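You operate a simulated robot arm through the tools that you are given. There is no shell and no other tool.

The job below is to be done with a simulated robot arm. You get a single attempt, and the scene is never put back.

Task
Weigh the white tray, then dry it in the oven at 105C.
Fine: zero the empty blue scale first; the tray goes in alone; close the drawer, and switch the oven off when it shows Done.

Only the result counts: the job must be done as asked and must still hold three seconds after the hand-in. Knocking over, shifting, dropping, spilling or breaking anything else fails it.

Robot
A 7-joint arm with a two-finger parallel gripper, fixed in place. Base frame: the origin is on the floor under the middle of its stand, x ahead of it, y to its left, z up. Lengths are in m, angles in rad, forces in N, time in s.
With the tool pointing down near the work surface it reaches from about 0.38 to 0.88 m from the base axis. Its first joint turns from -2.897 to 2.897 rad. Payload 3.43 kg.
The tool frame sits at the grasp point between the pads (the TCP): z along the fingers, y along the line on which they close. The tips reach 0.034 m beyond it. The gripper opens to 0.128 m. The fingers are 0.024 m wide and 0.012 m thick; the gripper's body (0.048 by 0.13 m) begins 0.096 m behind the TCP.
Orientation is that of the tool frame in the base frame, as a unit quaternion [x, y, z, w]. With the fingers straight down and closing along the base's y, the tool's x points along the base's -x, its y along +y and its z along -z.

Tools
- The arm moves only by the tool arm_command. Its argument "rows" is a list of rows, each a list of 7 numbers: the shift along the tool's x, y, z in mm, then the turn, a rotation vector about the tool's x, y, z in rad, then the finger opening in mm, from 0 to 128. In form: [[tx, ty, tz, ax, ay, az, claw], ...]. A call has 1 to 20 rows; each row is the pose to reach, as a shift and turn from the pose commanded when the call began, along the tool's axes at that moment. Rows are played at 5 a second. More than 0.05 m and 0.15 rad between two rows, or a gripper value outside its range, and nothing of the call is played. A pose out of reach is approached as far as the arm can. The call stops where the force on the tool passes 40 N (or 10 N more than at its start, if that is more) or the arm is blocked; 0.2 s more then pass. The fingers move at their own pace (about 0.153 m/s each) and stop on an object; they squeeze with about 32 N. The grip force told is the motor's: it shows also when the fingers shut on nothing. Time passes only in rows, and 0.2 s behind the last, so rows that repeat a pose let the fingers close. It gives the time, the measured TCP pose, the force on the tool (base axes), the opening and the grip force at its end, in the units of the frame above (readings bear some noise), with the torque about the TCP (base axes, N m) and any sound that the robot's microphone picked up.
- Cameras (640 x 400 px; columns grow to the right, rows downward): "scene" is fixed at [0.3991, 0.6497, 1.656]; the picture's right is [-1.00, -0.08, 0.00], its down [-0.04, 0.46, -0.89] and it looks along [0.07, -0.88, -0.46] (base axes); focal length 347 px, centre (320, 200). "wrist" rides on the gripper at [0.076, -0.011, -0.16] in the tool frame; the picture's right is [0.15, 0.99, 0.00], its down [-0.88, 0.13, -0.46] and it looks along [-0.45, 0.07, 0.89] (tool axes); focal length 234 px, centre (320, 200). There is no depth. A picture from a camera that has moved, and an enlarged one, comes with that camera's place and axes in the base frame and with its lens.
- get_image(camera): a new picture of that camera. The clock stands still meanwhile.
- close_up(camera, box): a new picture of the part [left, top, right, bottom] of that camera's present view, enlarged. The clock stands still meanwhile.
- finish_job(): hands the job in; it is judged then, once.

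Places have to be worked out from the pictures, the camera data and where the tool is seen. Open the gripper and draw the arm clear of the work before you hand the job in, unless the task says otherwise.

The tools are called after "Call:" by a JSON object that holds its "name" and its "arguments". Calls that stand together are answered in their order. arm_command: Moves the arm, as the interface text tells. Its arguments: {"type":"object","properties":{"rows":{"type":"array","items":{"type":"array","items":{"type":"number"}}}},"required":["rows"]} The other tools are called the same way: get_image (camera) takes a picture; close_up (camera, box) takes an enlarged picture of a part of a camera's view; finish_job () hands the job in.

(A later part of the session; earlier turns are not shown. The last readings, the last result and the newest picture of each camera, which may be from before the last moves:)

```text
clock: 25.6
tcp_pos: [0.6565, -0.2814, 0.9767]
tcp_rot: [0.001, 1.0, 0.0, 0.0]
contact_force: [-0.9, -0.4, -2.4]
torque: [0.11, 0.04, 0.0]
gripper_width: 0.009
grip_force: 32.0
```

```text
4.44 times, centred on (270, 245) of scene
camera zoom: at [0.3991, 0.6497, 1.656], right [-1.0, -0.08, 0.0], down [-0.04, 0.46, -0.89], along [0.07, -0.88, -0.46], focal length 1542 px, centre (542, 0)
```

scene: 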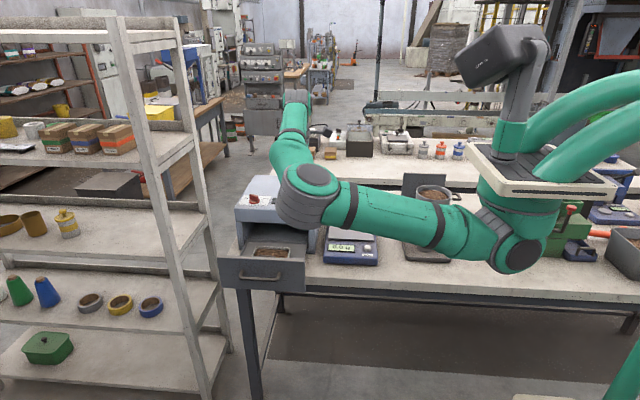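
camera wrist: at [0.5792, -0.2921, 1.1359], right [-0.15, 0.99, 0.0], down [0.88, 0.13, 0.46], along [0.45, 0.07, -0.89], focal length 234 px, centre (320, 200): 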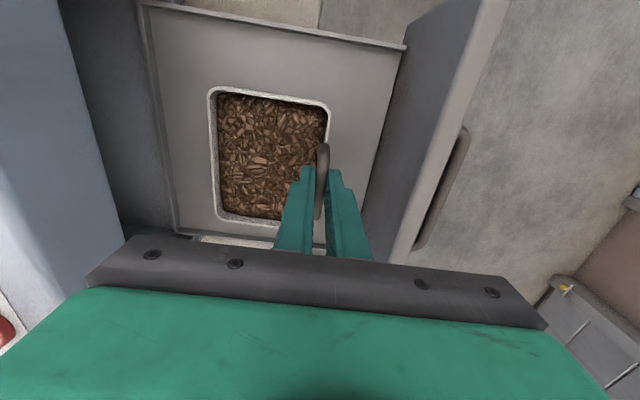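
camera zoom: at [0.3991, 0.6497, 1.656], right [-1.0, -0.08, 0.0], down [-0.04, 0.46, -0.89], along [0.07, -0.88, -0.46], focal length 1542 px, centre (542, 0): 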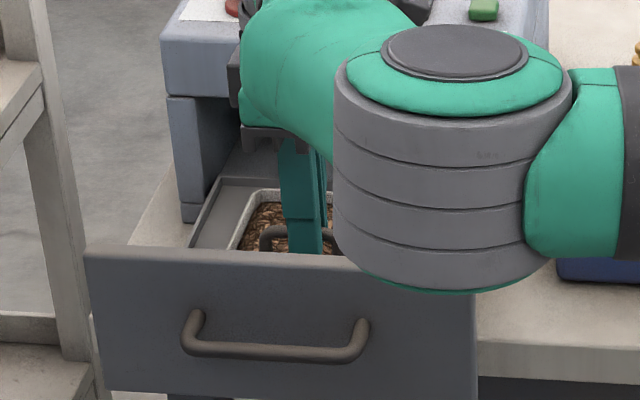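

The tray (about 0.25–0.3 kg) hangs level and moves with the hand. I lift it to travel height slowly, keeping it in front of the oven.

Call:
{"name": "arm_command", "arguments": {"rows": [[0, 0, -10, 0, 0, 0, 0], [0, 0, -25, 0, 0, 0, 0], [0, 0, -45, 0, 0, 0, 0], [0, 0, -65, 0, 0, 0, 0], [0, 0, -82, 0, 0, 0, 0], [0, 0, -92, 0, 0, 0, 0], [8, 0, -95, 0, 0, 0, 0], [22, 0, -95, 0, 0, 0, 0], [44, 0, -95, 0, 0, 0, 0], [68, 0, -95, 0, 0, 0, 0], [92, 0, -95, 0, 0, 0, 0], [116, 0, -95, 0, 0, 0, 0], [140, 0, -95, 0, 0, 0, 0], [164, 0, -95, 0, 0, 0, 0], [188, 0, -95, 0, 0, 0, 0], [212, 0, -95, 0, 0, 0, 0], [236, 0, -95, 0, 0, 0, 0], [260, 0, -95, 0, 0, 0, 0], [276, 0, -95, 0, 0, 0, 0], [282, 0, -95, 0, 0, 0, 0]]}}

Call:
{"name": "get_image", "arguments": {"camera": "wrist"}}

Call:
{"name": "get_image", "arguments": {"camera": "scene"}}

```text
clock: 29.8
tcp_pos: [0.3728, -0.2797, 1.0743]
tcp_rot: [0.001, 1.0, -0.001, 0.0]
contact_force: [0.4, -1.2, -2.1]
torque: [0.08, 0.03, -0.02]
gripper_width: 0.009
grip_force: 31.8
```

```text
taken
camera wrist: at [0.2963, -0.2913, 1.2333], right [-0.15, 0.99, 0.0], down [0.88, 0.13, 0.46], along [0.45, 0.07, -0.89], focal length 234 px, centre (320, 200)
```

wrist: 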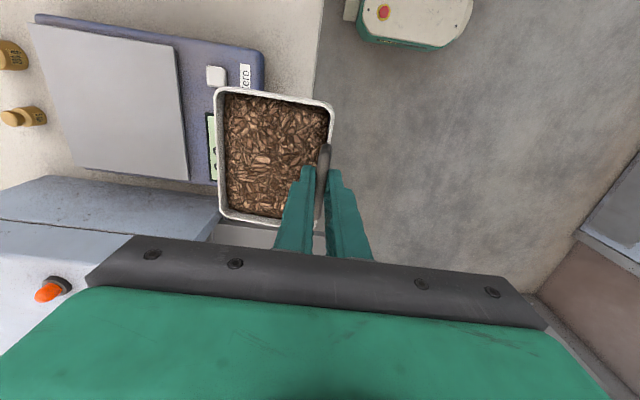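

```text
taken
```

scene: 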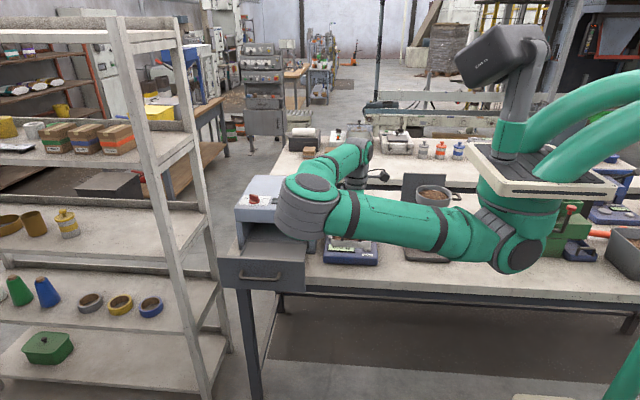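

The white tray is level at (0.373, -0.33) in front of the scale. I move it in -y over the pan centre (pan spans x 0.284–0.459, y -0.627 to -0.467), ending with the tool at y≈-0.495.

Call:
{"name": "arm_command", "arguments": {"rows": [[0, -8, 0, 0, 0, 0, 0], [0, -24, 0, 0, 0, 0, 0], [0, -48, 0, 0, 0, 0, 0], [0, -72, 0, 0, 0, 0, 0], [0, -96, 0, 0, 0, 0, 0], [0, -120, 0, 0, 0, 0, 0], [0, -144, 0, 0, 0, 0, 0], [0, -168, 0, 0, 0, 0, 0], [0, -190, 0, 0, 0, 0, 0], [0, -206, 0, 0, 0, 0, 0], [0, -214, 0, 0, 0, 0, 0], [0, -215, 10, 0, 0, 0, 0], [0, -215, 25, 0, 0, 0, 0], [0, -215, 40, 0, 0, 0, 0], [0, -215, 50, 0, 0, 0, 0], [0, -215, 54, 0, 0, 0, 0], [0, -215, 54, 0, 0, 0, 0]]}}

Call:
{"name": "get_image", "arguments": {"camera": "wrist"}}

Call:
{"name": "close_up", "arguments": {"camera": "scene", "box": [300, 200, 420, 280]}}

```text
clock: 33.4
tcp_pos: [0.3743, -0.4982, 1.0165]
tcp_rot: [0.001, 1.0, 0.001, 0.0]
contact_force: [0.0, -0.1, -2.3]
torque: [0.11, 0.01, 0.01]
gripper_width: 0.0091
grip_force: 31.6
```

```text
taken
camera wrist: at [0.298, -0.5091, 1.1766], right [-0.15, 0.99, 0.0], down [0.88, 0.13, 0.46], along [0.45, 0.07, -0.89], focal length 234 px, centre (320, 200)
```

wrist: 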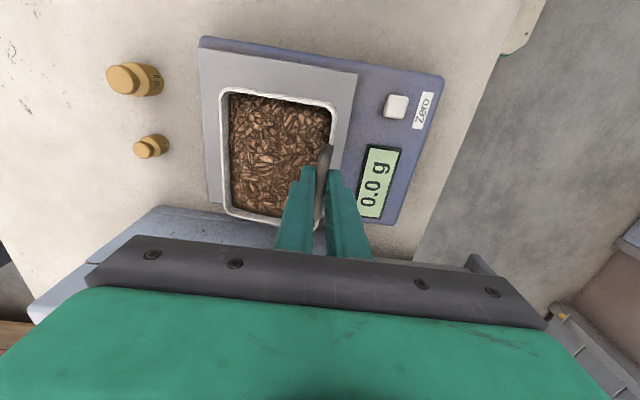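

```text
5.00 times, centred on (360, 240) of scene
camera zoom: at [0.3991, 0.6497, 1.656], right [-1.0, -0.08, 0.0], down [-0.04, 0.46, -0.89], along [0.07, -0.88, -0.46], focal length 1735 px, centre (120, 0)
```

zoom: 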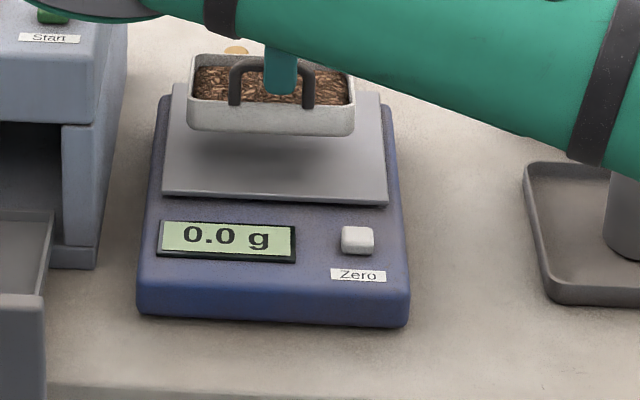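

The tray is centred above the empty pan (0.0 g). I lower it gently, checking the force for touchdown.

Call:
{"name": "arm_command", "arguments": {"rows": [[1, 0, 4, 0, 0, 0, 0], [2, 0, 8, 0, 0, 0, 0], [2, 0, 12, 0, 0, 0, 0], [2, 0, 16, 0, 0, 0, 0], [2, 0, 19, 0, 0, 0, 0], [2, 0, 21, 0, 0, 0, 0]]}}

Call:
{"name": "close_up", "arguments": {"camera": "scene", "box": [300, 200, 420, 280]}}

```text
clock: 34.8
tcp_pos: [0.3722, -0.4969, 0.9968]
tcp_rot: [0.0, 1.0, 0.0, 0.0]
contact_force: [-0.2, -1.0, -2.7]
torque: [0.07, 0.0, 0.02]
gripper_width: 0.0093
grip_force: 32.2
```

```text
5.00 times, centred on (360, 240) of scene
camera zoom: at [0.3991, 0.6497, 1.656], right [-1.0, -0.08, 0.0], down [-0.04, 0.46, -0.89], along [0.07, -0.88, -0.46], focal length 1735 px, centre (120, 0)
```

zoom: 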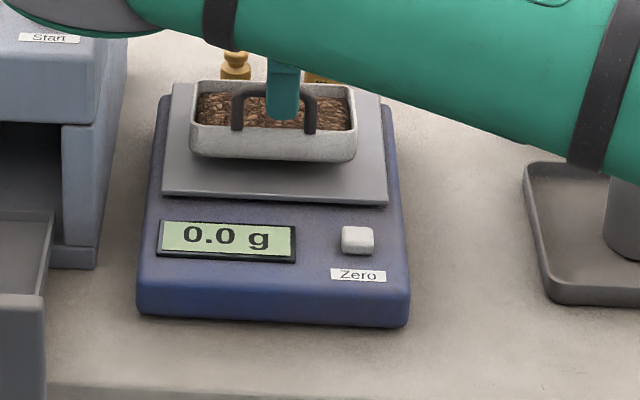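

Still hanging (-2.7 N, 0.0 g). I continue in small steps.

Call:
{"name": "arm_command", "arguments": {"rows": [[0, 0, 2, 0, 0, 0, 0], [0, 0, 4, 0, 0, 0, 0], [0, 0, 6, 0, 0, 0, 0]]}}

Call:
{"name": "close_up", "arguments": {"camera": "scene", "box": [300, 200, 420, 280]}}

```text
clock: 35.6
tcp_pos: [0.3722, -0.4974, 0.9907]
tcp_rot: [0.0, 1.0, 0.0, 0.0]
contact_force: [1.0, 1.0, 0.1]
torque: [-0.07, -0.12, 0.1]
gripper_width: 0.0089
grip_force: 32.2
```

```text
5.00 times, centred on (360, 240) of scene
camera zoom: at [0.3991, 0.6497, 1.656], right [-1.0, -0.08, 0.0], down [-0.04, 0.46, -0.89], along [0.07, -0.88, -0.46], focal length 1735 px, centre (120, 0)
```

zoom: 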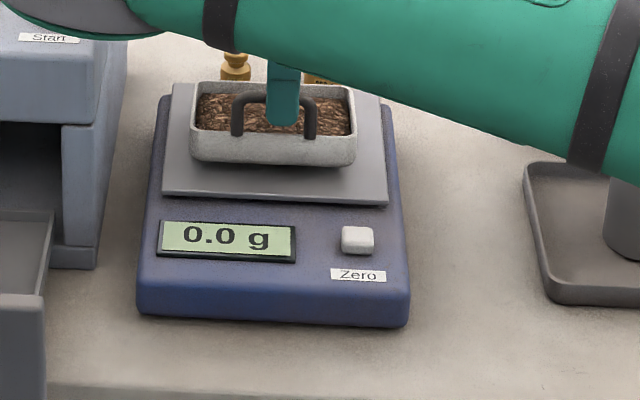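

Touchdown: z-force has gone to ~0, so the pan carries the tray. I open the fingers to release it, wait, and read the display.

Call:
{"name": "arm_command", "arguments": {"rows": [[0, 0, 0, 0, 0, 0, 14], [0, 0, 0, 0, 0, 0, 24], [0, 0, 0, 0, 0, 0, 36], [0, 0, 0, 0, 0, 0, 44], [0, 0, 0, 0, 0, 0, 44], [0, 0, 0, 0, 0, 0, 44]]}}

Call:
{"name": "close_up", "arguments": {"camera": "scene", "box": [300, 200, 420, 280]}}

Call:
{"name": "get_image", "arguments": {"camera": "wrist"}}

```text
clock: 37.0
tcp_pos: [0.3715, -0.4963, 0.9894]
tcp_rot: [0.001, 1.0, 0.0, 0.0]
contact_force: [0.0, -0.4, -0.2]
torque: [0.0, -0.01, -0.01]
gripper_width: 0.0442
grip_force: 0.2
```

```text
5.00 times, centred on (360, 240) of scene
camera zoom: at [0.3991, 0.6497, 1.656], right [-1.0, -0.08, 0.0], down [-0.04, 0.46, -0.89], along [0.07, -0.88, -0.46], focal length 1735 px, centre (120, 0)
```

zoom: 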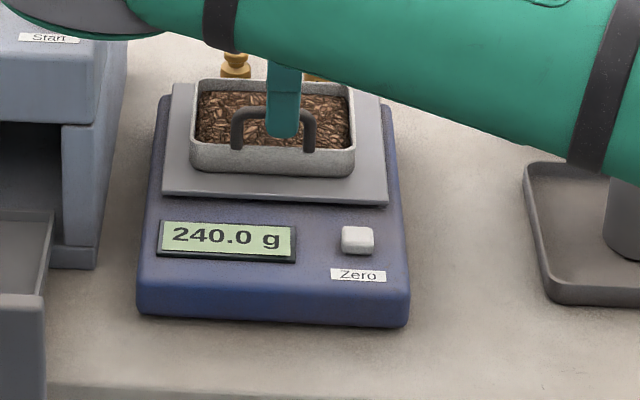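

```text
taken
camera wrist: at [0.2952, -0.5074, 1.1501], right [-0.15, 0.99, 0.0], down [0.88, 0.13, 0.46], along [0.45, 0.07, -0.89], focal length 234 px, centre (320, 200)
```

wrist: 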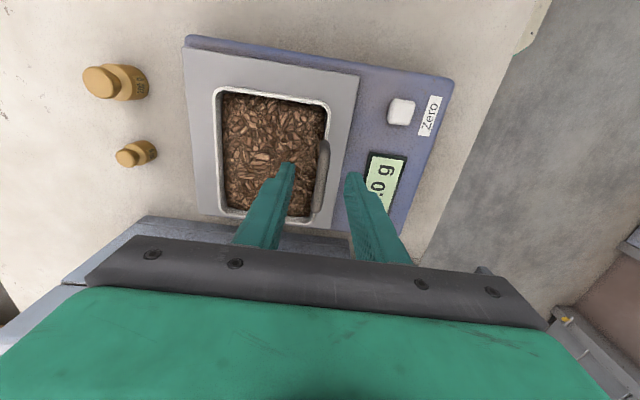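

The scale reads 240.0 g with the tray standing alone on the pan. I wait a moment without touching, and re-read to be sure it's stable.

Call:
{"name": "arm_command", "arguments": {"rows": [[0, 0, -1, 0, 0, 0, 44], [0, 0, -1, 0, 0, 0, 44], [0, 0, -1, 0, 0, 0, 44], [0, 0, -1, 0, 0, 0, 44], [0, 0, -1, 0, 0, 0, 44], [0, 0, -1, 0, 0, 0, 44], [0, 0, -1, 0, 0, 0, 44], [0, 0, -1, 0, 0, 0, 44]]}}

Call:
{"name": "close_up", "arguments": {"camera": "scene", "box": [320, 205, 390, 265]}}

Call:
{"name": "close_up", "arguments": {"camera": "wrist", "box": [180, 70, 380, 240]}}

```text
clock: 38.8
tcp_pos: [0.3717, -0.4975, 0.9919]
tcp_rot: [0.001, 1.0, -0.001, 0.0]
contact_force: [0.2, 0.1, 0.5]
torque: [0.0, -0.03, -0.03]
gripper_width: 0.0437
grip_force: 0.0
```

```text
6.67 times, centred on (355, 235) of scene
camera zoom: at [0.3991, 0.6497, 1.656], right [-1.0, -0.08, 0.0], down [-0.04, 0.46, -0.89], along [0.07, -0.88, -0.46], focal length 2313 px, centre (87, -33)
```

zoom: 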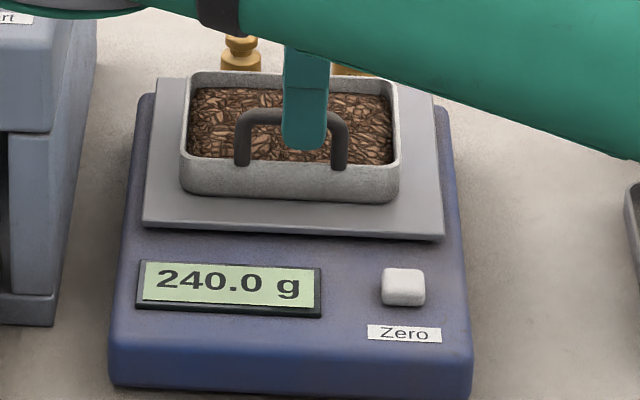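

```text
2.35 times, centred on (280, 155) of wrist
camera zoom: at [0.2947, -0.5072, 1.1508], right [-0.15, 0.99, 0.0], down [0.88, 0.13, 0.46], along [0.45, 0.07, -0.89], focal length 551 px, centre (414, 306)
```

zoom: 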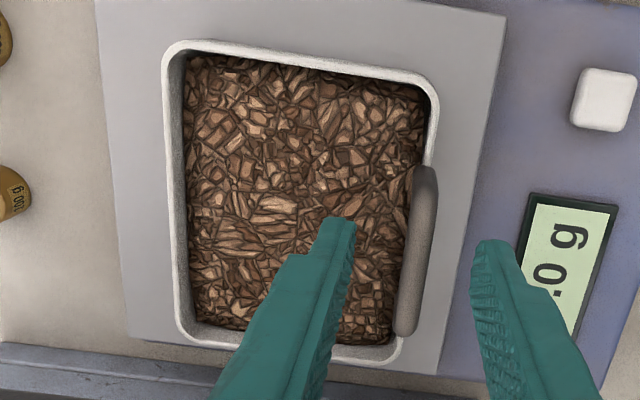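

Stable at 240.0 g. Now I lower about 17 mm for a deeper grip on the handle arch (tips staying above the rim) and close.

Call:
{"name": "arm_command", "arguments": {"rows": [[0, 1, 4, 0, 0, 0, 44], [0, 1, 8, 0, 0, 0, 44], [0, 1, 12, 0, 0, 0, 44], [0, 1, 16, 0, 0, 0, 44], [0, 1, 16, 0, 0, 0, 44]]}}

Call:
{"name": "close_up", "arguments": {"camera": "scene", "box": [320, 205, 390, 265]}}

Call:
{"name": "close_up", "arguments": {"camera": "wrist", "box": [180, 70, 380, 240]}}

```text
clock: 40.0
tcp_pos: [0.3703, -0.4948, 0.9755]
tcp_rot: [0.0, 1.0, 0.0, -0.001]
contact_force: [0.1, -0.2, -0.5]
torque: [-0.01, 0.03, 0.01]
gripper_width: 0.0439
grip_force: 0.0
```

```text
6.67 times, centred on (355, 235) of scene
camera zoom: at [0.3991, 0.6497, 1.656], right [-1.0, -0.08, 0.0], down [-0.04, 0.46, -0.89], along [0.07, -0.88, -0.46], focal length 2313 px, centre (87, -33)
```

zoom: 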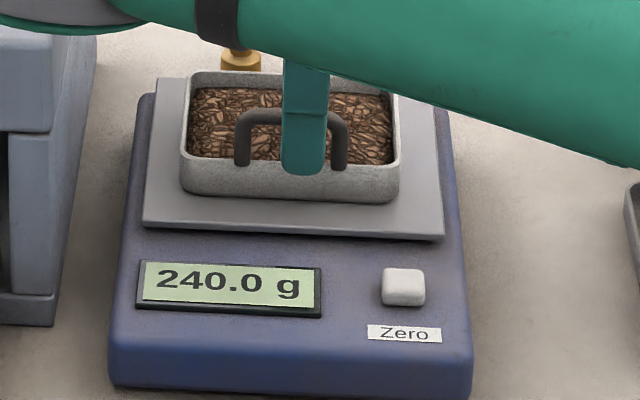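

```text
2.35 times, centred on (280, 155) of wrist
camera zoom: at [0.2947, -0.506, 1.1347], right [-0.15, 0.99, 0.0], down [0.88, 0.13, 0.46], along [0.45, 0.07, -0.89], focal length 551 px, centre (414, 306)
```

zoom: 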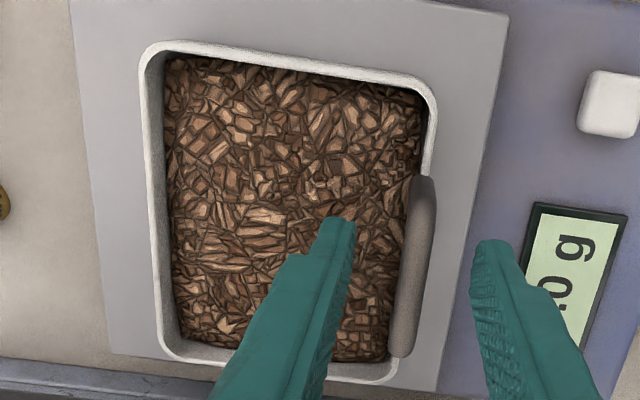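

No contact, scale still 240.0 g. I close on the handle and lift slowly.

Call:
{"name": "arm_command", "arguments": {"rows": [[0, 0, 0, 0, 0, 0, 30], [0, 0, 0, 0, 0, 0, 20], [0, 0, 0, 0, 0, 0, 12], [0, 0, 0, 0, 0, 0, 6], [0, 0, 0, 0, 0, 0, 0], [0, 0, 0, 0, 0, 0, 0], [0, 0, 0, 0, 0, 0, 0], [0, 0, -3, 0, 0, 0, 0], [0, 0, -7, 0, 0, 0, 0], [0, 0, -11, 0, 0, 0, 0], [0, 0, -15, 0, 0, 0, 0], [0, 0, -19, 0, 0, 0, 0], [0, 0, -23, 0, 0, 0, 0], [0, 0, -23, 0, 0, 0, 0]]}}

Call:
{"name": "close_up", "arguments": {"camera": "scene", "box": [320, 205, 390, 265]}}

Call:
{"name": "get_image", "arguments": {"camera": "wrist"}}

```text
clock: 43.0
tcp_pos: [0.3715, -0.4933, 0.9993]
tcp_rot: [0.0, 1.0, 0.0, -0.001]
contact_force: [-0.8, -0.3, -2.8]
torque: [0.07, 0.01, 0.0]
gripper_width: 0.0096
grip_force: 32.1
```

```text
6.67 times, centred on (355, 235) of scene
camera zoom: at [0.3991, 0.6497, 1.656], right [-1.0, -0.08, 0.0], down [-0.04, 0.46, -0.89], along [0.07, -0.88, -0.46], focal length 2313 px, centre (87, -33)
```

zoom: 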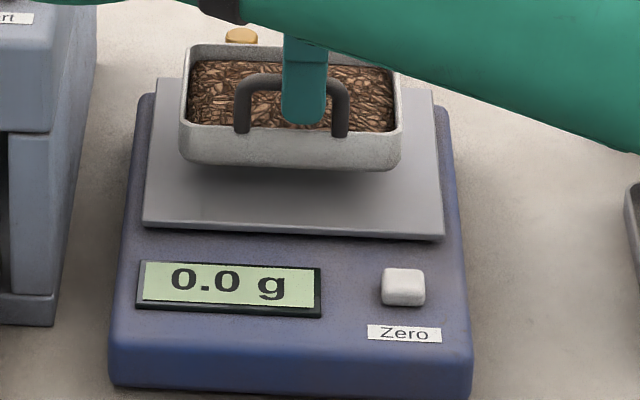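

```text
taken
camera wrist: at [0.2954, -0.5047, 1.1587], right [-0.15, 0.99, 0.0], down [0.88, 0.13, 0.46], along [0.45, 0.07, -0.89], focal length 234 px, centre (320, 200)
```

wrist: 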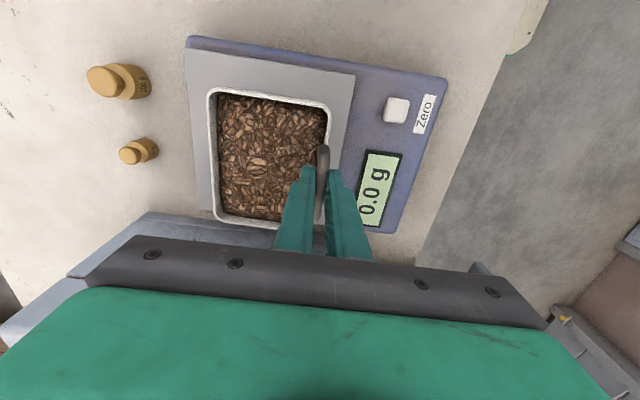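

The tray is held level and the scale is back to 0.0 g. I retrace the path: up, then +y in front of the bench devices.

Call:
{"name": "arm_command", "arguments": {"rows": [[0, 0, -10, 0, 0, 0, 0], [0, 0, -28, 0, 0, 0, 0], [0, 0, -48, 0, 0, 0, 0], [0, 0, -66, 0, 0, 0, 0], [0, 0, -76, 0, 0, 0, 0], [0, 6, -78, 0, 0, 0, 0], [0, 20, -78, 0, 0, 0, 0], [0, 42, -78, 0, 0, 0, 0], [0, 66, -78, 0, 0, 0, 0], [0, 90, -78, 0, 0, 0, 0], [0, 114, -78, 0, 0, 0, 0], [0, 138, -78, 0, 0, 0, 0], [0, 162, -78, 0, 0, 0, 0], [0, 186, -78, 0, 0, 0, 0], [0, 203, -78, 0, 0, 0, 0], [0, 211, -78, 0, 0, 0, 0], [0, 212, -78, 0, 0, 0, 0]]}}

Call:
{"name": "arm_command", "arguments": {"rows": [[-7, 0, 0, 0, 0, 0, 0], [-22, 0, 0, 0, 0, 0, 0], [-44, 0, 0, 0, 0, 0, 0], [-68, 0, 0, 0, 0, 0, 0], [-92, 0, 0, 0, 0, 0, 0], [-116, 0, 0, 0, 0, 0, 0], [-140, 0, 0, 0, 0, 0, 0], [-164, 0, 0, 0, 0, 0, 0], [-188, 0, 0, 0, 0, 0, 0], [-212, 0, 0, 0, 0, 0, 0], [-236, 0, 0, 0, 0, 0, 0], [-258, 0, 0, 0, 0, 0, 0], [-274, 0, 0, 0, 0, 0, 0], [-281, 0, 0, 0, 0, 0, 0], [-281, 0, 0, 0, 0, 0, 0]]}}

Call:
{"name": "get_image", "arguments": {"camera": "wrist"}}

Call:
{"name": "get_image", "arguments": {"camera": "scene"}}

```text
clock: 46.6
tcp_pos: [0.3682, -0.2842, 1.0773]
tcp_rot: [0.002, 1.0, -0.001, -0.001]
contact_force: [0.1, -0.7, -2.4]
torque: [0.11, 0.02, -0.02]
gripper_width: 0.0091
grip_force: 31.9
```

```text
clock: 49.8
tcp_pos: [0.6519, -0.2836, 1.0776]
tcp_rot: [0.001, 1.0, 0.0, 0.0]
contact_force: [0.9, -0.9, -1.8]
torque: [0.08, 0.02, -0.02]
gripper_width: 0.0093
grip_force: 31.7
```

```text
taken
camera wrist: at [0.5766, -0.2945, 1.2366], right [-0.15, 0.99, 0.0], down [0.88, 0.13, 0.46], along [0.45, 0.07, -0.89], focal length 234 px, centre (320, 200)
```

wrist: 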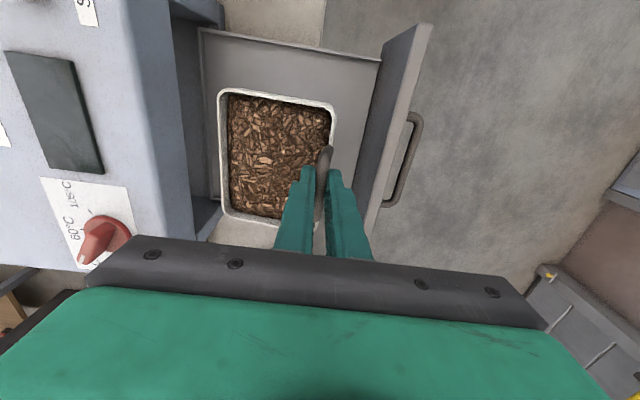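

```text
taken
```

scene: 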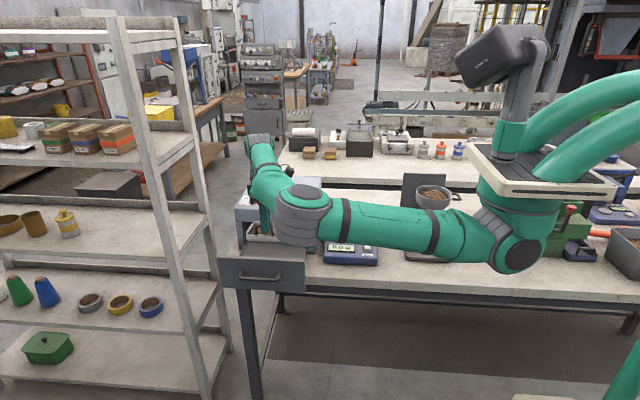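

Tray is over the drawer, 2–3 mm from its original spot. I lower it back into the drawer.

Call:
{"name": "arm_command", "arguments": {"rows": [[-2, 2, 10, 0, 0, 0, 0], [-2, 3, 28, 0, 0, 0, 0], [-2, 3, 48, 0, 0, 0, 0], [-2, 3, 68, 0, 0, 0, 0], [-2, 3, 84, 0, 0, 0, 0], [-2, 3, 94, 0, 0, 0, 0], [-2, 3, 99, 0, 0, 0, 0], [-2, 3, 103, 0, 0, 0, 0], [-2, 3, 106, 0, 0, 0, 0]]}}

Call:
{"name": "get_image", "arguments": {"camera": "wrist"}}

Call:
{"name": "close_up", "arguments": {"camera": "scene", "box": [220, 200, 320, 290]}}

```text
clock: 51.8
tcp_pos: [0.6544, -0.28, 0.9719]
tcp_rot: [-0.001, 1.0, 0.0, 0.0]
contact_force: [-0.9, 2.0, 0.5]
torque: [-0.1, -0.07, 0.02]
gripper_width: 0.0093
grip_force: 32.5
```

```text
taken
camera wrist: at [0.5781, -0.2907, 1.1304], right [-0.15, 0.99, 0.0], down [0.88, 0.13, 0.46], along [0.45, 0.07, -0.89], focal length 234 px, centre (320, 200)
```

wrist: 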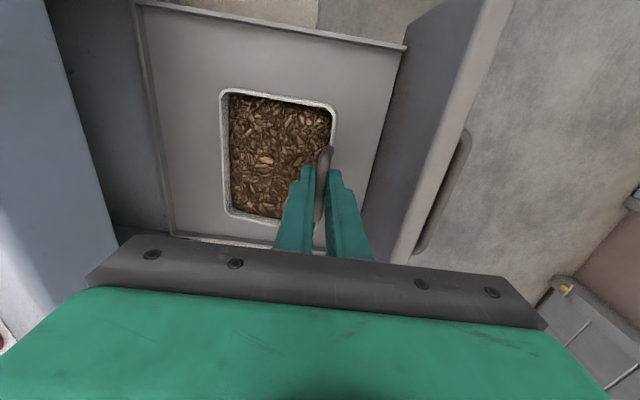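

```text
4.44 times, centred on (270, 245) of scene
camera zoom: at [0.3991, 0.6497, 1.656], right [-1.0, -0.08, 0.0], down [-0.04, 0.46, -0.89], along [0.07, -0.88, -0.46], focal length 1542 px, centre (542, 0)
```

zoom: 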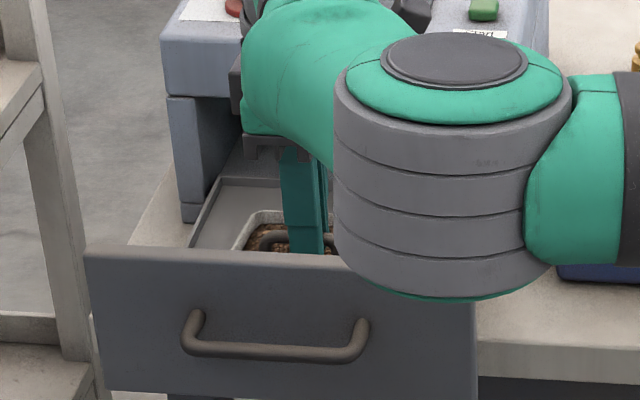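

Touchdown of the tray's far edge has begun (Fz≈0.5 N). I continue down a few mm to level it before letting go.

Call:
{"name": "arm_command", "arguments": {"rows": [[0, 0, 2, 0, 0, 0, 0], [0, 0, 4, 0, 0, 0, 0], [0, 0, 6, 0, 0, 0, 0]]}}

Call:
{"name": "get_image", "arguments": {"camera": "wrist"}}

Call:
{"name": "close_up", "arguments": {"camera": "scene", "box": [240, 225, 300, 275]}}

```text
clock: 52.6
tcp_pos: [0.6559, -0.2805, 0.964]
tcp_rot: [0.0, 1.0, 0.0, -0.001]
contact_force: [-0.2, 1.5, -0.5]
torque: [-0.04, -0.05, 0.03]
gripper_width: 0.009
grip_force: 32.5
```

```text
taken
camera wrist: at [0.579, -0.2911, 1.1238], right [-0.15, 0.99, 0.0], down [0.88, 0.13, 0.46], along [0.45, 0.07, -0.89], focal length 234 px, centre (320, 200)
```

wrist: 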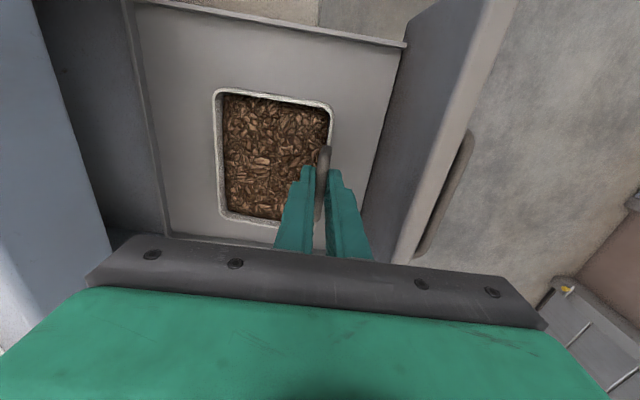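

```text
8.00 times, centred on (270, 250) of scene
camera zoom: at [0.3991, 0.6497, 1.656], right [-1.0, -0.08, 0.0], down [-0.04, 0.46, -0.89], along [0.07, -0.88, -0.46], focal length 2776 px, centre (720, -200)
```

zoom: 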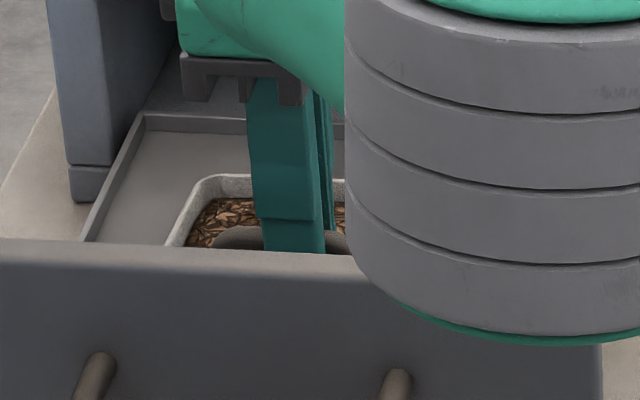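

Still partly tilted with almost no vertical load. I lower a further few mm.

Call:
{"name": "arm_command", "arguments": {"rows": [[0, 0, 2, 0, 0, 0, 0], [0, 0, 4, 0, 0, 0, 0], [0, 0, 6, 0, 0, 0, 0]]}}

Call:
{"name": "get_image", "arguments": {"camera": "wrist"}}

```text
clock: 53.4
tcp_pos: [0.6546, -0.2788, 0.9589]
tcp_rot: [0.0, 1.0, -0.001, 0.0]
contact_force: [-0.6, 1.2, -0.8]
torque: [-0.02, -0.08, 0.07]
gripper_width: 0.0092
grip_force: 32.1
```

```text
taken
camera wrist: at [0.5781, -0.29, 1.1176], right [-0.15, 0.99, 0.0], down [0.88, 0.13, 0.46], along [0.45, 0.07, -0.89], focal length 234 px, centre (320, 200)
```

wrist: 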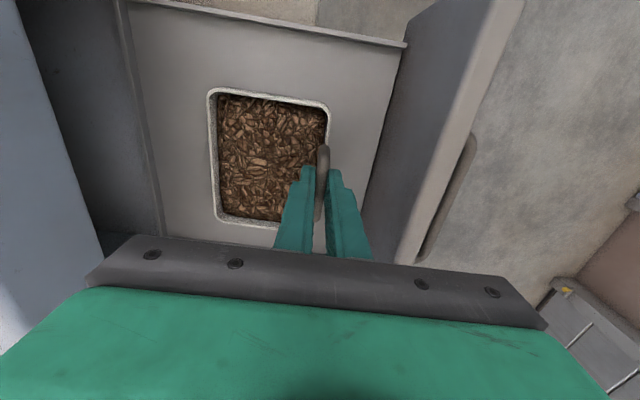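

Fz is still slightly negative (the hand carries part of the weight). I go down a bit further until it turns positive.

Call:
{"name": "arm_command", "arguments": {"rows": [[0, 0, 2, 0, 0, 0, 0], [0, 0, 4, 0, 0, 0, 0]]}}

Call:
{"name": "arm_command", "arguments": {"rows": [[0, 0, 1, 0, 0, 0, 0], [0, 0, 2, 0, 0, 0, 0], [0, 0, 3, 0, 0, 0, 0]]}}

Call:
{"name": "close_up", "arguments": {"camera": "wrist", "box": [190, 70, 350, 240]}}

```text
clock: 54.0
tcp_pos: [0.6548, -0.281, 0.9549]
tcp_rot: [0.0, 1.0, 0.0, 0.001]
contact_force: [0.4, 0.9, 1.6]
torque: [-0.01, 0.15, 0.01]
gripper_width: 0.0092
grip_force: 32.4
```

```text
clock: 54.8
tcp_pos: [0.6542, -0.2812, 0.9549]
tcp_rot: [0.001, 1.0, -0.002, 0.002]
contact_force: [-2.8, -0.6, 31.0]
torque: [-0.05, 0.07, 0.01]
gripper_width: 0.0097
grip_force: 31.8
```

```text
2.35 times, centred on (270, 155) of wrist
camera zoom: at [0.5776, -0.2917, 1.1132], right [-0.15, 0.99, 0.0], down [0.88, 0.13, 0.46], along [0.45, 0.06, -0.89], focal length 551 px, centre (438, 306)
```

zoom: 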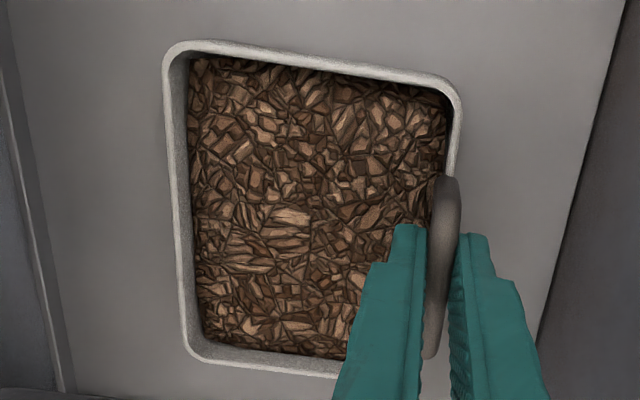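

The tray is firmly seated (Fz 31 N when pressing), so I back off 3 mm, open the fingers, and rise clear.

Call:
{"name": "arm_command", "arguments": {"rows": [[0, 0, -2, 0, 0, 0, 0], [0, 0, -3, 0, 0, 0, 0], [0, 0, -3, 0, 0, 0, 16], [0, 0, -3, 0, 0, 0, 28], [0, 0, -3, 0, 0, 0, 40], [0, 0, -3, 0, 0, 0, 44], [0, 0, -3, 0, 0, 0, 44]]}}

Call:
{"name": "close_up", "arguments": {"camera": "wrist", "box": [190, 70, 390, 240]}}

```text
clock: 56.4
tcp_pos: [0.6539, -0.2814, 0.956]
tcp_rot: [0.001, 1.0, 0.0, 0.001]
contact_force: [1.0, 0.3, -0.2]
torque: [-0.01, -0.02, 0.02]
gripper_width: 0.044
grip_force: 0.0
```

```text
2.35 times, centred on (290, 155) of wrist
camera zoom: at [0.5779, -0.2919, 1.1147], right [-0.15, 0.99, 0.0], down [0.88, 0.13, 0.46], along [0.45, 0.07, -0.89], focal length 551 px, centre (391, 306)
```

zoom: 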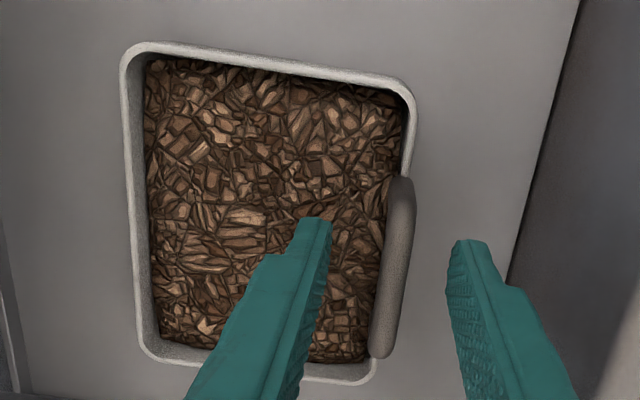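

The tray is released and flat in the drawer. I rise clear and inspect tray and drawer from above.

Call:
{"name": "arm_command", "arguments": {"rows": [[0, 0, -15, 0, 0, 0, 44], [0, 0, -40, 0, 0, 0, 44], [0, 0, -80, 0, 0, 0, 44], [0, 0, -120, 0, 0, 0, 44], [0, 0, -160, 0, 0, 0, 44], [0, 0, -200, 0, 0, 0, 44], [30, 0, -220, 0, 0, 0, 90], [60, 0, -230, 0, 0, 0, 128], [60, 0, -230, 0, 0, 0, 128], [60, 0, -230, 0, 0, 0, 128]]}}

Call:
{"name": "get_image", "arguments": {"camera": "wrist"}}

Call:
{"name": "get_image", "arguments": {"camera": "scene"}}

Call:
{"name": "close_up", "arguments": {"camera": "wrist", "box": [210, 80, 430, 250]}}

```text
clock: 58.6
tcp_pos: [0.5969, -0.2792, 1.1861]
tcp_rot: [0.0, 1.0, 0.0, 0.0]
contact_force: [-0.9, -0.3, -0.1]
torque: [0.03, 0.02, 0.02]
gripper_width: 0.1281
grip_force: 0.0
```

```text
taken
camera wrist: at [0.5206, -0.2891, 1.3452], right [-0.15, 0.99, 0.0], down [0.88, 0.13, 0.46], along [0.45, 0.07, -0.89], focal length 234 px, centre (320, 200)
```

wrist: 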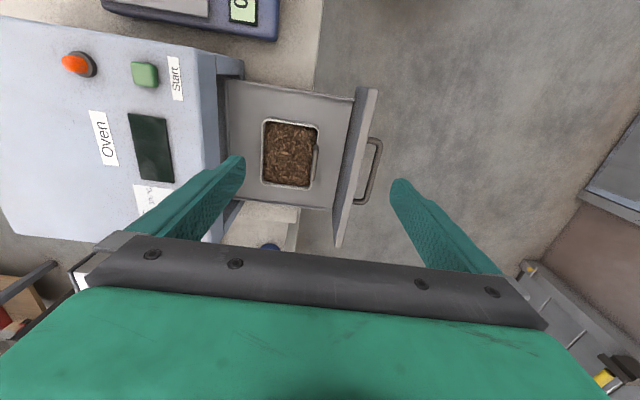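

```text
taken
```

scene: 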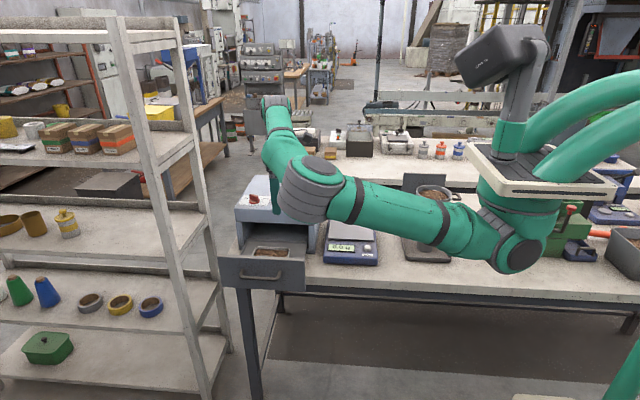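

```text
2.35 times, centred on (320, 165) of wrist
camera zoom: at [0.5206, -0.2891, 1.3452], right [-0.15, 0.99, 0.0], down [0.88, 0.13, 0.46], along [0.45, 0.07, -0.89], focal length 551 px, centre (320, 282)
```

zoom: 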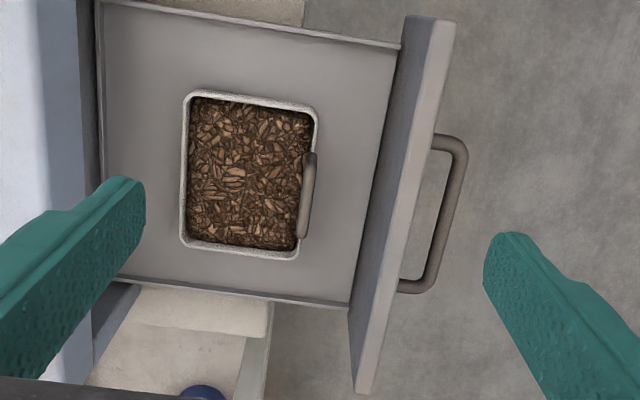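

The tray stands alone in the open drawer; the drawer's handle bar is at y≈-0.17, x 0.595–0.717, z≈0.945. I close the fingers, go in front of the handle and descend there.

Call:
{"name": "arm_command", "arguments": {"rows": [[-15, 40, 0, 0, 0, 0, 60], [-30, 80, 0, 0, 0, 0, 0], [-45, 120, 0, 0, 0, 0, 0], [-58, 160, 0, 0, 0, 0, 0], [-58, 160, 40, 0, 0, 0, 0], [-58, 160, 80, 0, 0, 0, 0], [-58, 160, 120, 0, 0, 0, 0], [-58, 160, 160, 0, 0, 0, 0], [-58, 160, 200, 0, 0, 0, 0], [-58, 160, 226, 0, 0, 0, 0], [-58, 160, 226, 0, 0, 0, 0], [-58, 160, 226, 0, 0, 0, 0]]}}

Call:
{"name": "get_image", "arguments": {"camera": "scene"}}

Call:
{"name": "get_image", "arguments": {"camera": "wrist"}}

```text
clock: 61.2
tcp_pos: [0.6522, -0.1215, 0.9577]
tcp_rot: [0.0, 1.0, 0.0, -0.001]
contact_force: [0.9, -0.4, 0.5]
torque: [0.03, -0.01, 0.0]
gripper_width: 0.0002
grip_force: 32.1
```

```text
taken
```

scene: 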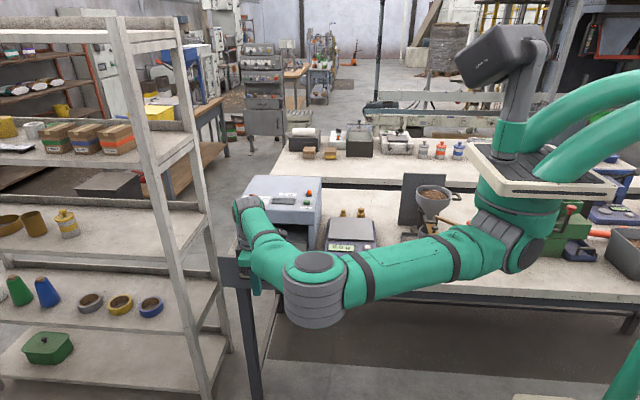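

```text
taken
camera wrist: at [0.5759, -0.1326, 1.1173], right [-0.15, 0.99, 0.0], down [0.88, 0.13, 0.46], along [0.45, 0.07, -0.89], focal length 234 px, centre (320, 200)
```

wrist: 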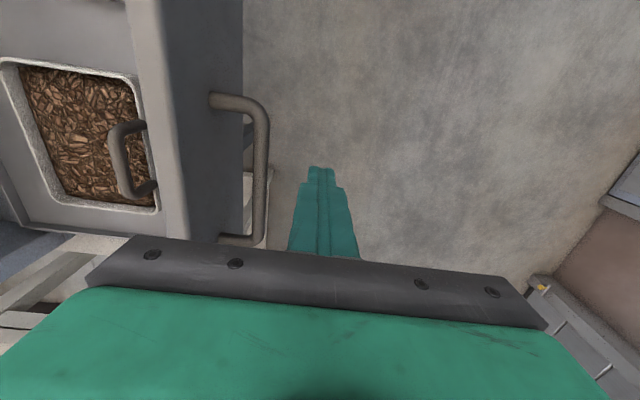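

The closed fingers stand in front of the handle bar. I push steadily in -y.

Call:
{"name": "arm_command", "arguments": {"rows": [[0, -10, 0, 0, 0, 0, 0], [0, -20, 0, 0, 0, 0, 0], [0, -28, 0, 0, 0, 0, 0], [0, -34, 0, 0, 0, 0, 0], [0, -40, 0, 0, 0, 0, 0], [0, -48, 0, 0, 0, 0, 0], [0, -58, 0, 0, 0, 0, 0], [0, -68, 0, 0, 0, 0, 0], [0, -78, 0, 0, 0, 0, 0], [0, -88, 0, 0, 0, 0, 0]]}}

Call:
{"name": "get_image", "arguments": {"camera": "wrist"}}

Call:
{"name": "close_up", "arguments": {"camera": "scene", "box": [200, 170, 360, 300]}}

```text
clock: 63.4
tcp_pos: [0.6515, -0.2078, 0.9599]
tcp_rot: [-0.001, 1.0, 0.0, 0.0]
contact_force: [0.7, 0.0, 0.1]
torque: [-0.05, 0.0, 0.0]
gripper_width: 0.0001
grip_force: 32.1
```

```text
taken
camera wrist: at [0.576, -0.2185, 1.1187], right [-0.15, 0.99, 0.0], down [0.88, 0.13, 0.46], along [0.45, 0.07, -0.89], focal length 234 px, centre (320, 200)
```

wrist: 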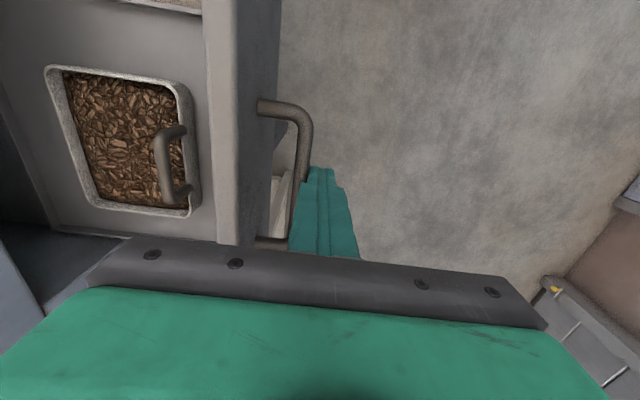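

```text
3.08 times, centred on (280, 235) of scene
camera zoom: at [0.3991, 0.6497, 1.656], right [-1.0, -0.08, 0.0], down [-0.04, 0.46, -0.89], along [0.07, -0.88, -0.46], focal length 1068 px, centre (443, 92)
```

zoom: 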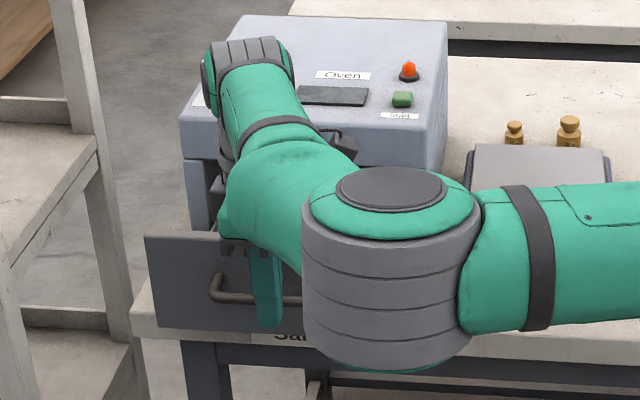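

The drawer slides in easily with the tray riding along. I keep pushing until it's fully closed.

Call:
{"name": "arm_command", "arguments": {"rows": [[0, -10, 0, 0, 0, 0, 0], [0, -20, 0, 0, 0, 0, 0], [0, -30, 0, 0, 0, 0, 0], [0, -40, 0, 0, 0, 0, 0], [0, -50, 0, 0, 0, 0, 0], [0, -60, 0, 0, 0, 0, 0], [0, -70, 0, 0, 0, 0, 0], [0, -80, 0, 0, 0, 0, 0], [0, -90, 0, 0, 0, 0, 0], [0, -100, 0, 0, 0, 0, 0], [0, -110, 0, 0, 0, 0, 0], [0, -118, 0, 0, 0, 0, 0]]}}

Call:
{"name": "get_image", "arguments": {"camera": "wrist"}}

Call:
{"name": "close_up", "arguments": {"camera": "scene", "box": [200, 170, 360, 300]}}

```text
clock: 66.0
tcp_pos: [0.652, -0.3268, 0.9582]
tcp_rot: [0.001, 1.0, 0.0, 0.0]
contact_force: [0.7, -0.2, 0.6]
torque: [0.0, -0.02, -0.01]
gripper_width: 0.0
grip_force: 31.8
```

```text
taken
camera wrist: at [0.5764, -0.337, 1.1186], right [-0.15, 0.99, 0.0], down [0.88, 0.13, 0.46], along [0.45, 0.07, -0.89], focal length 234 px, centre (320, 200)
```

wrist: 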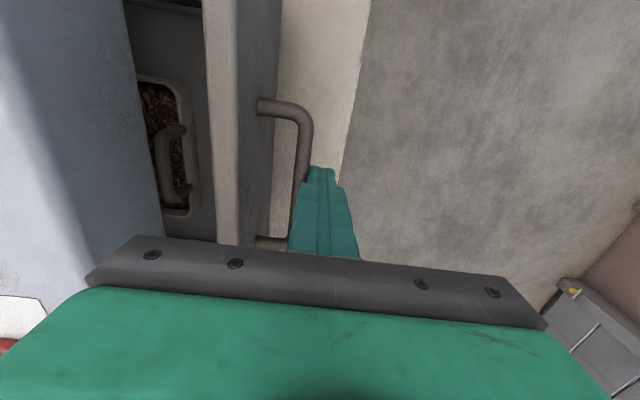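

```text
3.08 times, centred on (280, 235) of scene
camera zoom: at [0.3991, 0.6497, 1.656], right [-1.0, -0.08, 0.0], down [-0.04, 0.46, -0.89], along [0.07, -0.88, -0.46], focal length 1068 px, centre (443, 92)
```

zoom: 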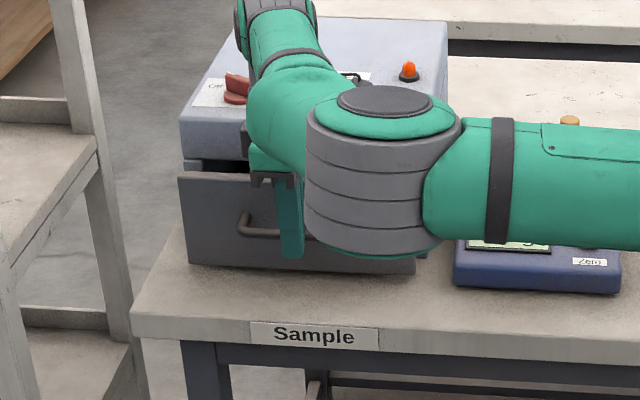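

About 4 cm remain. To keep the gripper body clear of the oven's top edge I rise 8 mm while pushing the rest.

Call:
{"name": "arm_command", "arguments": {"rows": [[0, -6, -4, 0, 0, 0, 0], [0, -12, -8, 0, 0, 0, 0], [0, -18, -8, 0, 0, 0, 0], [0, -24, -8, 0, 0, 0, 0], [0, -30, -8, 0, 0, 0, 0], [0, -34, -8, 0, 0, 0, 0], [0, -38, -8, 0, 0, 0, 0], [0, -42, -8, 0, 0, 0, 0], [0, -46, -8, 0, 0, 0, 0]]}}

Call:
{"name": "get_image", "arguments": {"camera": "wrist"}}

Call:
{"name": "close_up", "arguments": {"camera": "scene", "box": [200, 170, 360, 300]}}

```text
clock: 67.8
tcp_pos: [0.6517, -0.3617, 0.9685]
tcp_rot: [0.0, 1.0, 0.005, -0.002]
contact_force: [-4.4, 10.2, 7.3]
torque: [0.26, 0.12, -0.07]
gripper_width: 0.0
grip_force: 32.0
stopped in row 9: the force on the tool passed its limit at 45 N (the readings are from after the stop); the commanded pose is now the measured one
```

```text
taken
camera wrist: at [0.5767, -0.3744, 1.1269], right [-0.15, 0.99, 0.01], down [0.88, 0.13, 0.45], along [0.45, 0.08, -0.89], focal length 234 px, centre (320, 200)
```

wrist: 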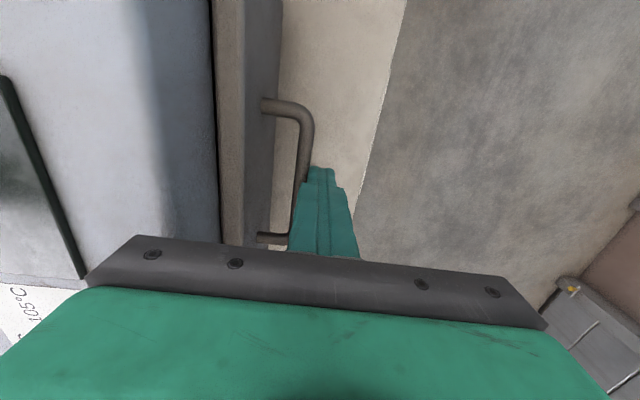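

```text
3.08 times, centred on (280, 235) of scene
camera zoom: at [0.3991, 0.6497, 1.656], right [-1.0, -0.08, 0.0], down [-0.04, 0.46, -0.89], along [0.07, -0.88, -0.46], focal length 1068 px, centre (443, 92)
```

zoom: 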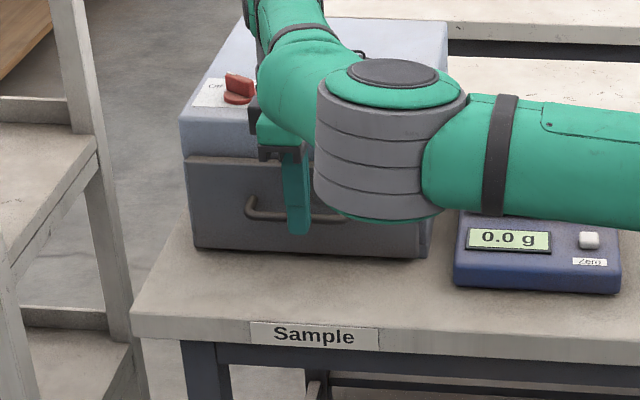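

The push stopped at 45 N with the panel flush on the oven. I back off and look at the closed drawer.

Call:
{"name": "arm_command", "arguments": {"rows": [[0, 5, 0, 0, 0, 0, 0], [0, 20, 0, 0, 0, 0, 0], [0, 45, 0, 0, 0, 0, 0], [0, 70, -20, 0, 0, 0, 0], [0, 80, -60, 0, 0, 0, 0], [0, 80, -105, 0, 0, 0, 60], [0, 60, -150, 0, 0, 0, 128], [0, 40, -190, 0, 0, 0, 128], [40, 10, -210, 0, 0, 0, 128], [60, -20, -220, 0, 0, 0, 128], [60, -20, -220, 0, 0, 0, 128], [60, -20, -220, 0, 0, 0, 128]]}}

Call:
{"name": "get_image", "arguments": {"camera": "wrist"}}

Call:
{"name": "get_image", "arguments": {"camera": "scene"}}

Call:
{"name": "close_up", "arguments": {"camera": "scene", "box": [200, 170, 360, 300]}}

```text
refused: row 9 steps farther than a row can; nothing moved
```

```text
taken
camera wrist: at [0.5767, -0.3744, 1.1269], right [-0.15, 0.99, 0.01], down [0.88, 0.13, 0.45], along [0.45, 0.08, -0.89], focal length 234 px, centre (320, 200)
```

wrist: 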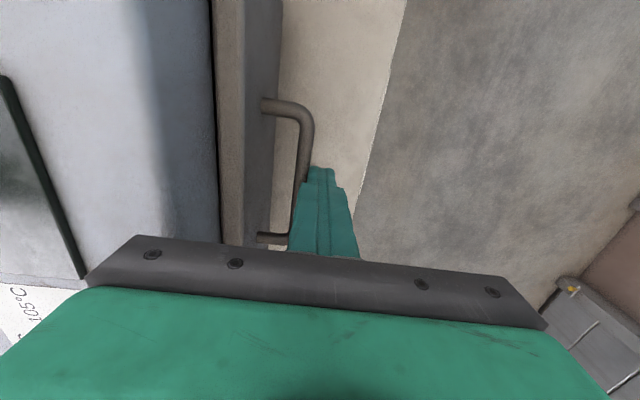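

```text
taken
```

scene: 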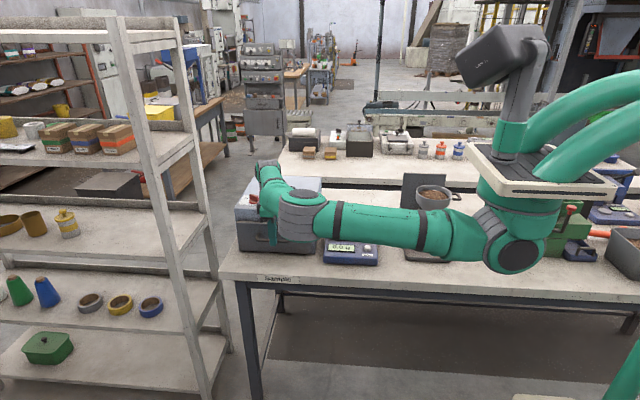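

```text
3.08 times, centred on (280, 235) of scene
camera zoom: at [0.3991, 0.6497, 1.656], right [-1.0, -0.08, 0.0], down [-0.04, 0.46, -0.89], along [0.07, -0.88, -0.46], focal length 1068 px, centre (443, 92)
```

zoom: 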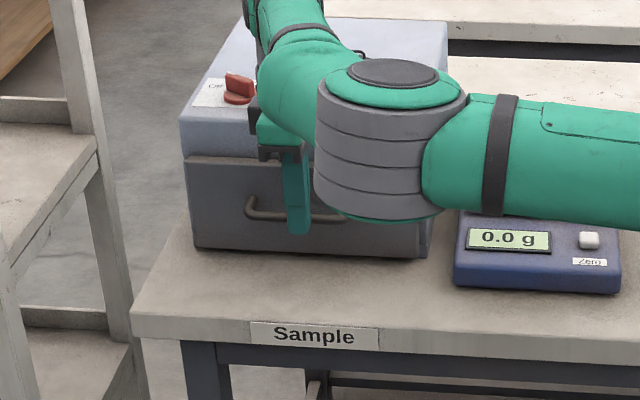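

That call was refused for one step being too long, so nothing moved. I repeat the retreat with smaller steps.

Call:
{"name": "arm_command", "arguments": {"rows": [[0, 5, 0, 0, 0, 0, 0], [0, 20, 0, 0, 0, 0, 0], [0, 45, 0, 0, 0, 0, 0], [0, 70, -20, 0, 0, 0, 0], [0, 80, -60, 0, 0, 0, 0], [0, 80, -105, 0, 0, 0, 60], [0, 70, -150, 0, 0, 0, 128], [0, 50, -190, 0, 0, 0, 128], [20, 20, -210, 0, 0, 0, 128], [45, 0, -220, 0, 0, 0, 128], [60, -20, -220, 0, 0, 0, 128], [60, -20, -220, 0, 0, 0, 128], [60, -20, -220, 0, 0, 0, 128]]}}

Call:
{"name": "get_image", "arguments": {"camera": "wrist"}}

Call:
{"name": "close_up", "arguments": {"camera": "scene", "box": [200, 170, 360, 300]}}

```text
clock: 70.6
tcp_pos: [0.5916, -0.387, 1.1884]
tcp_rot: [-0.001, 1.0, 0.005, -0.001]
contact_force: [0.7, 0.6, -0.3]
torque: [-0.01, 0.0, -0.02]
gripper_width: 0.1278
grip_force: 0.0
```

```text
taken
camera wrist: at [0.5153, -0.399, 1.3468], right [-0.15, 0.99, 0.01], down [0.88, 0.13, 0.45], along [0.45, 0.08, -0.89], focal length 234 px, centre (320, 200)
```

wrist: 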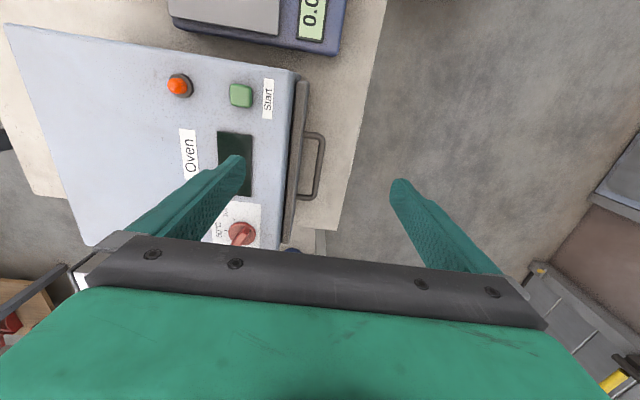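

```text
3.08 times, centred on (280, 235) of scene
camera zoom: at [0.3991, 0.6497, 1.656], right [-1.0, -0.08, 0.0], down [-0.04, 0.46, -0.89], along [0.07, -0.88, -0.46], focal length 1068 px, centre (443, 92)
```

zoom: 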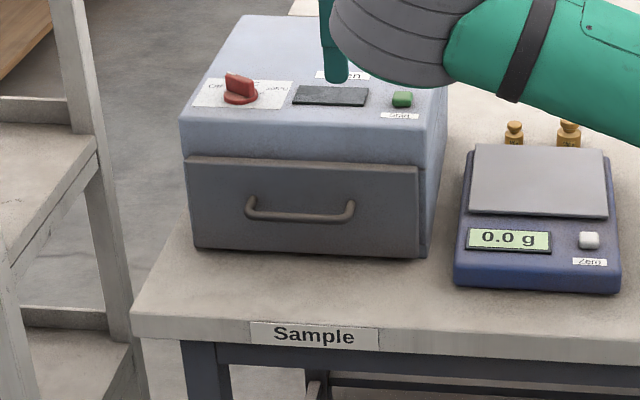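

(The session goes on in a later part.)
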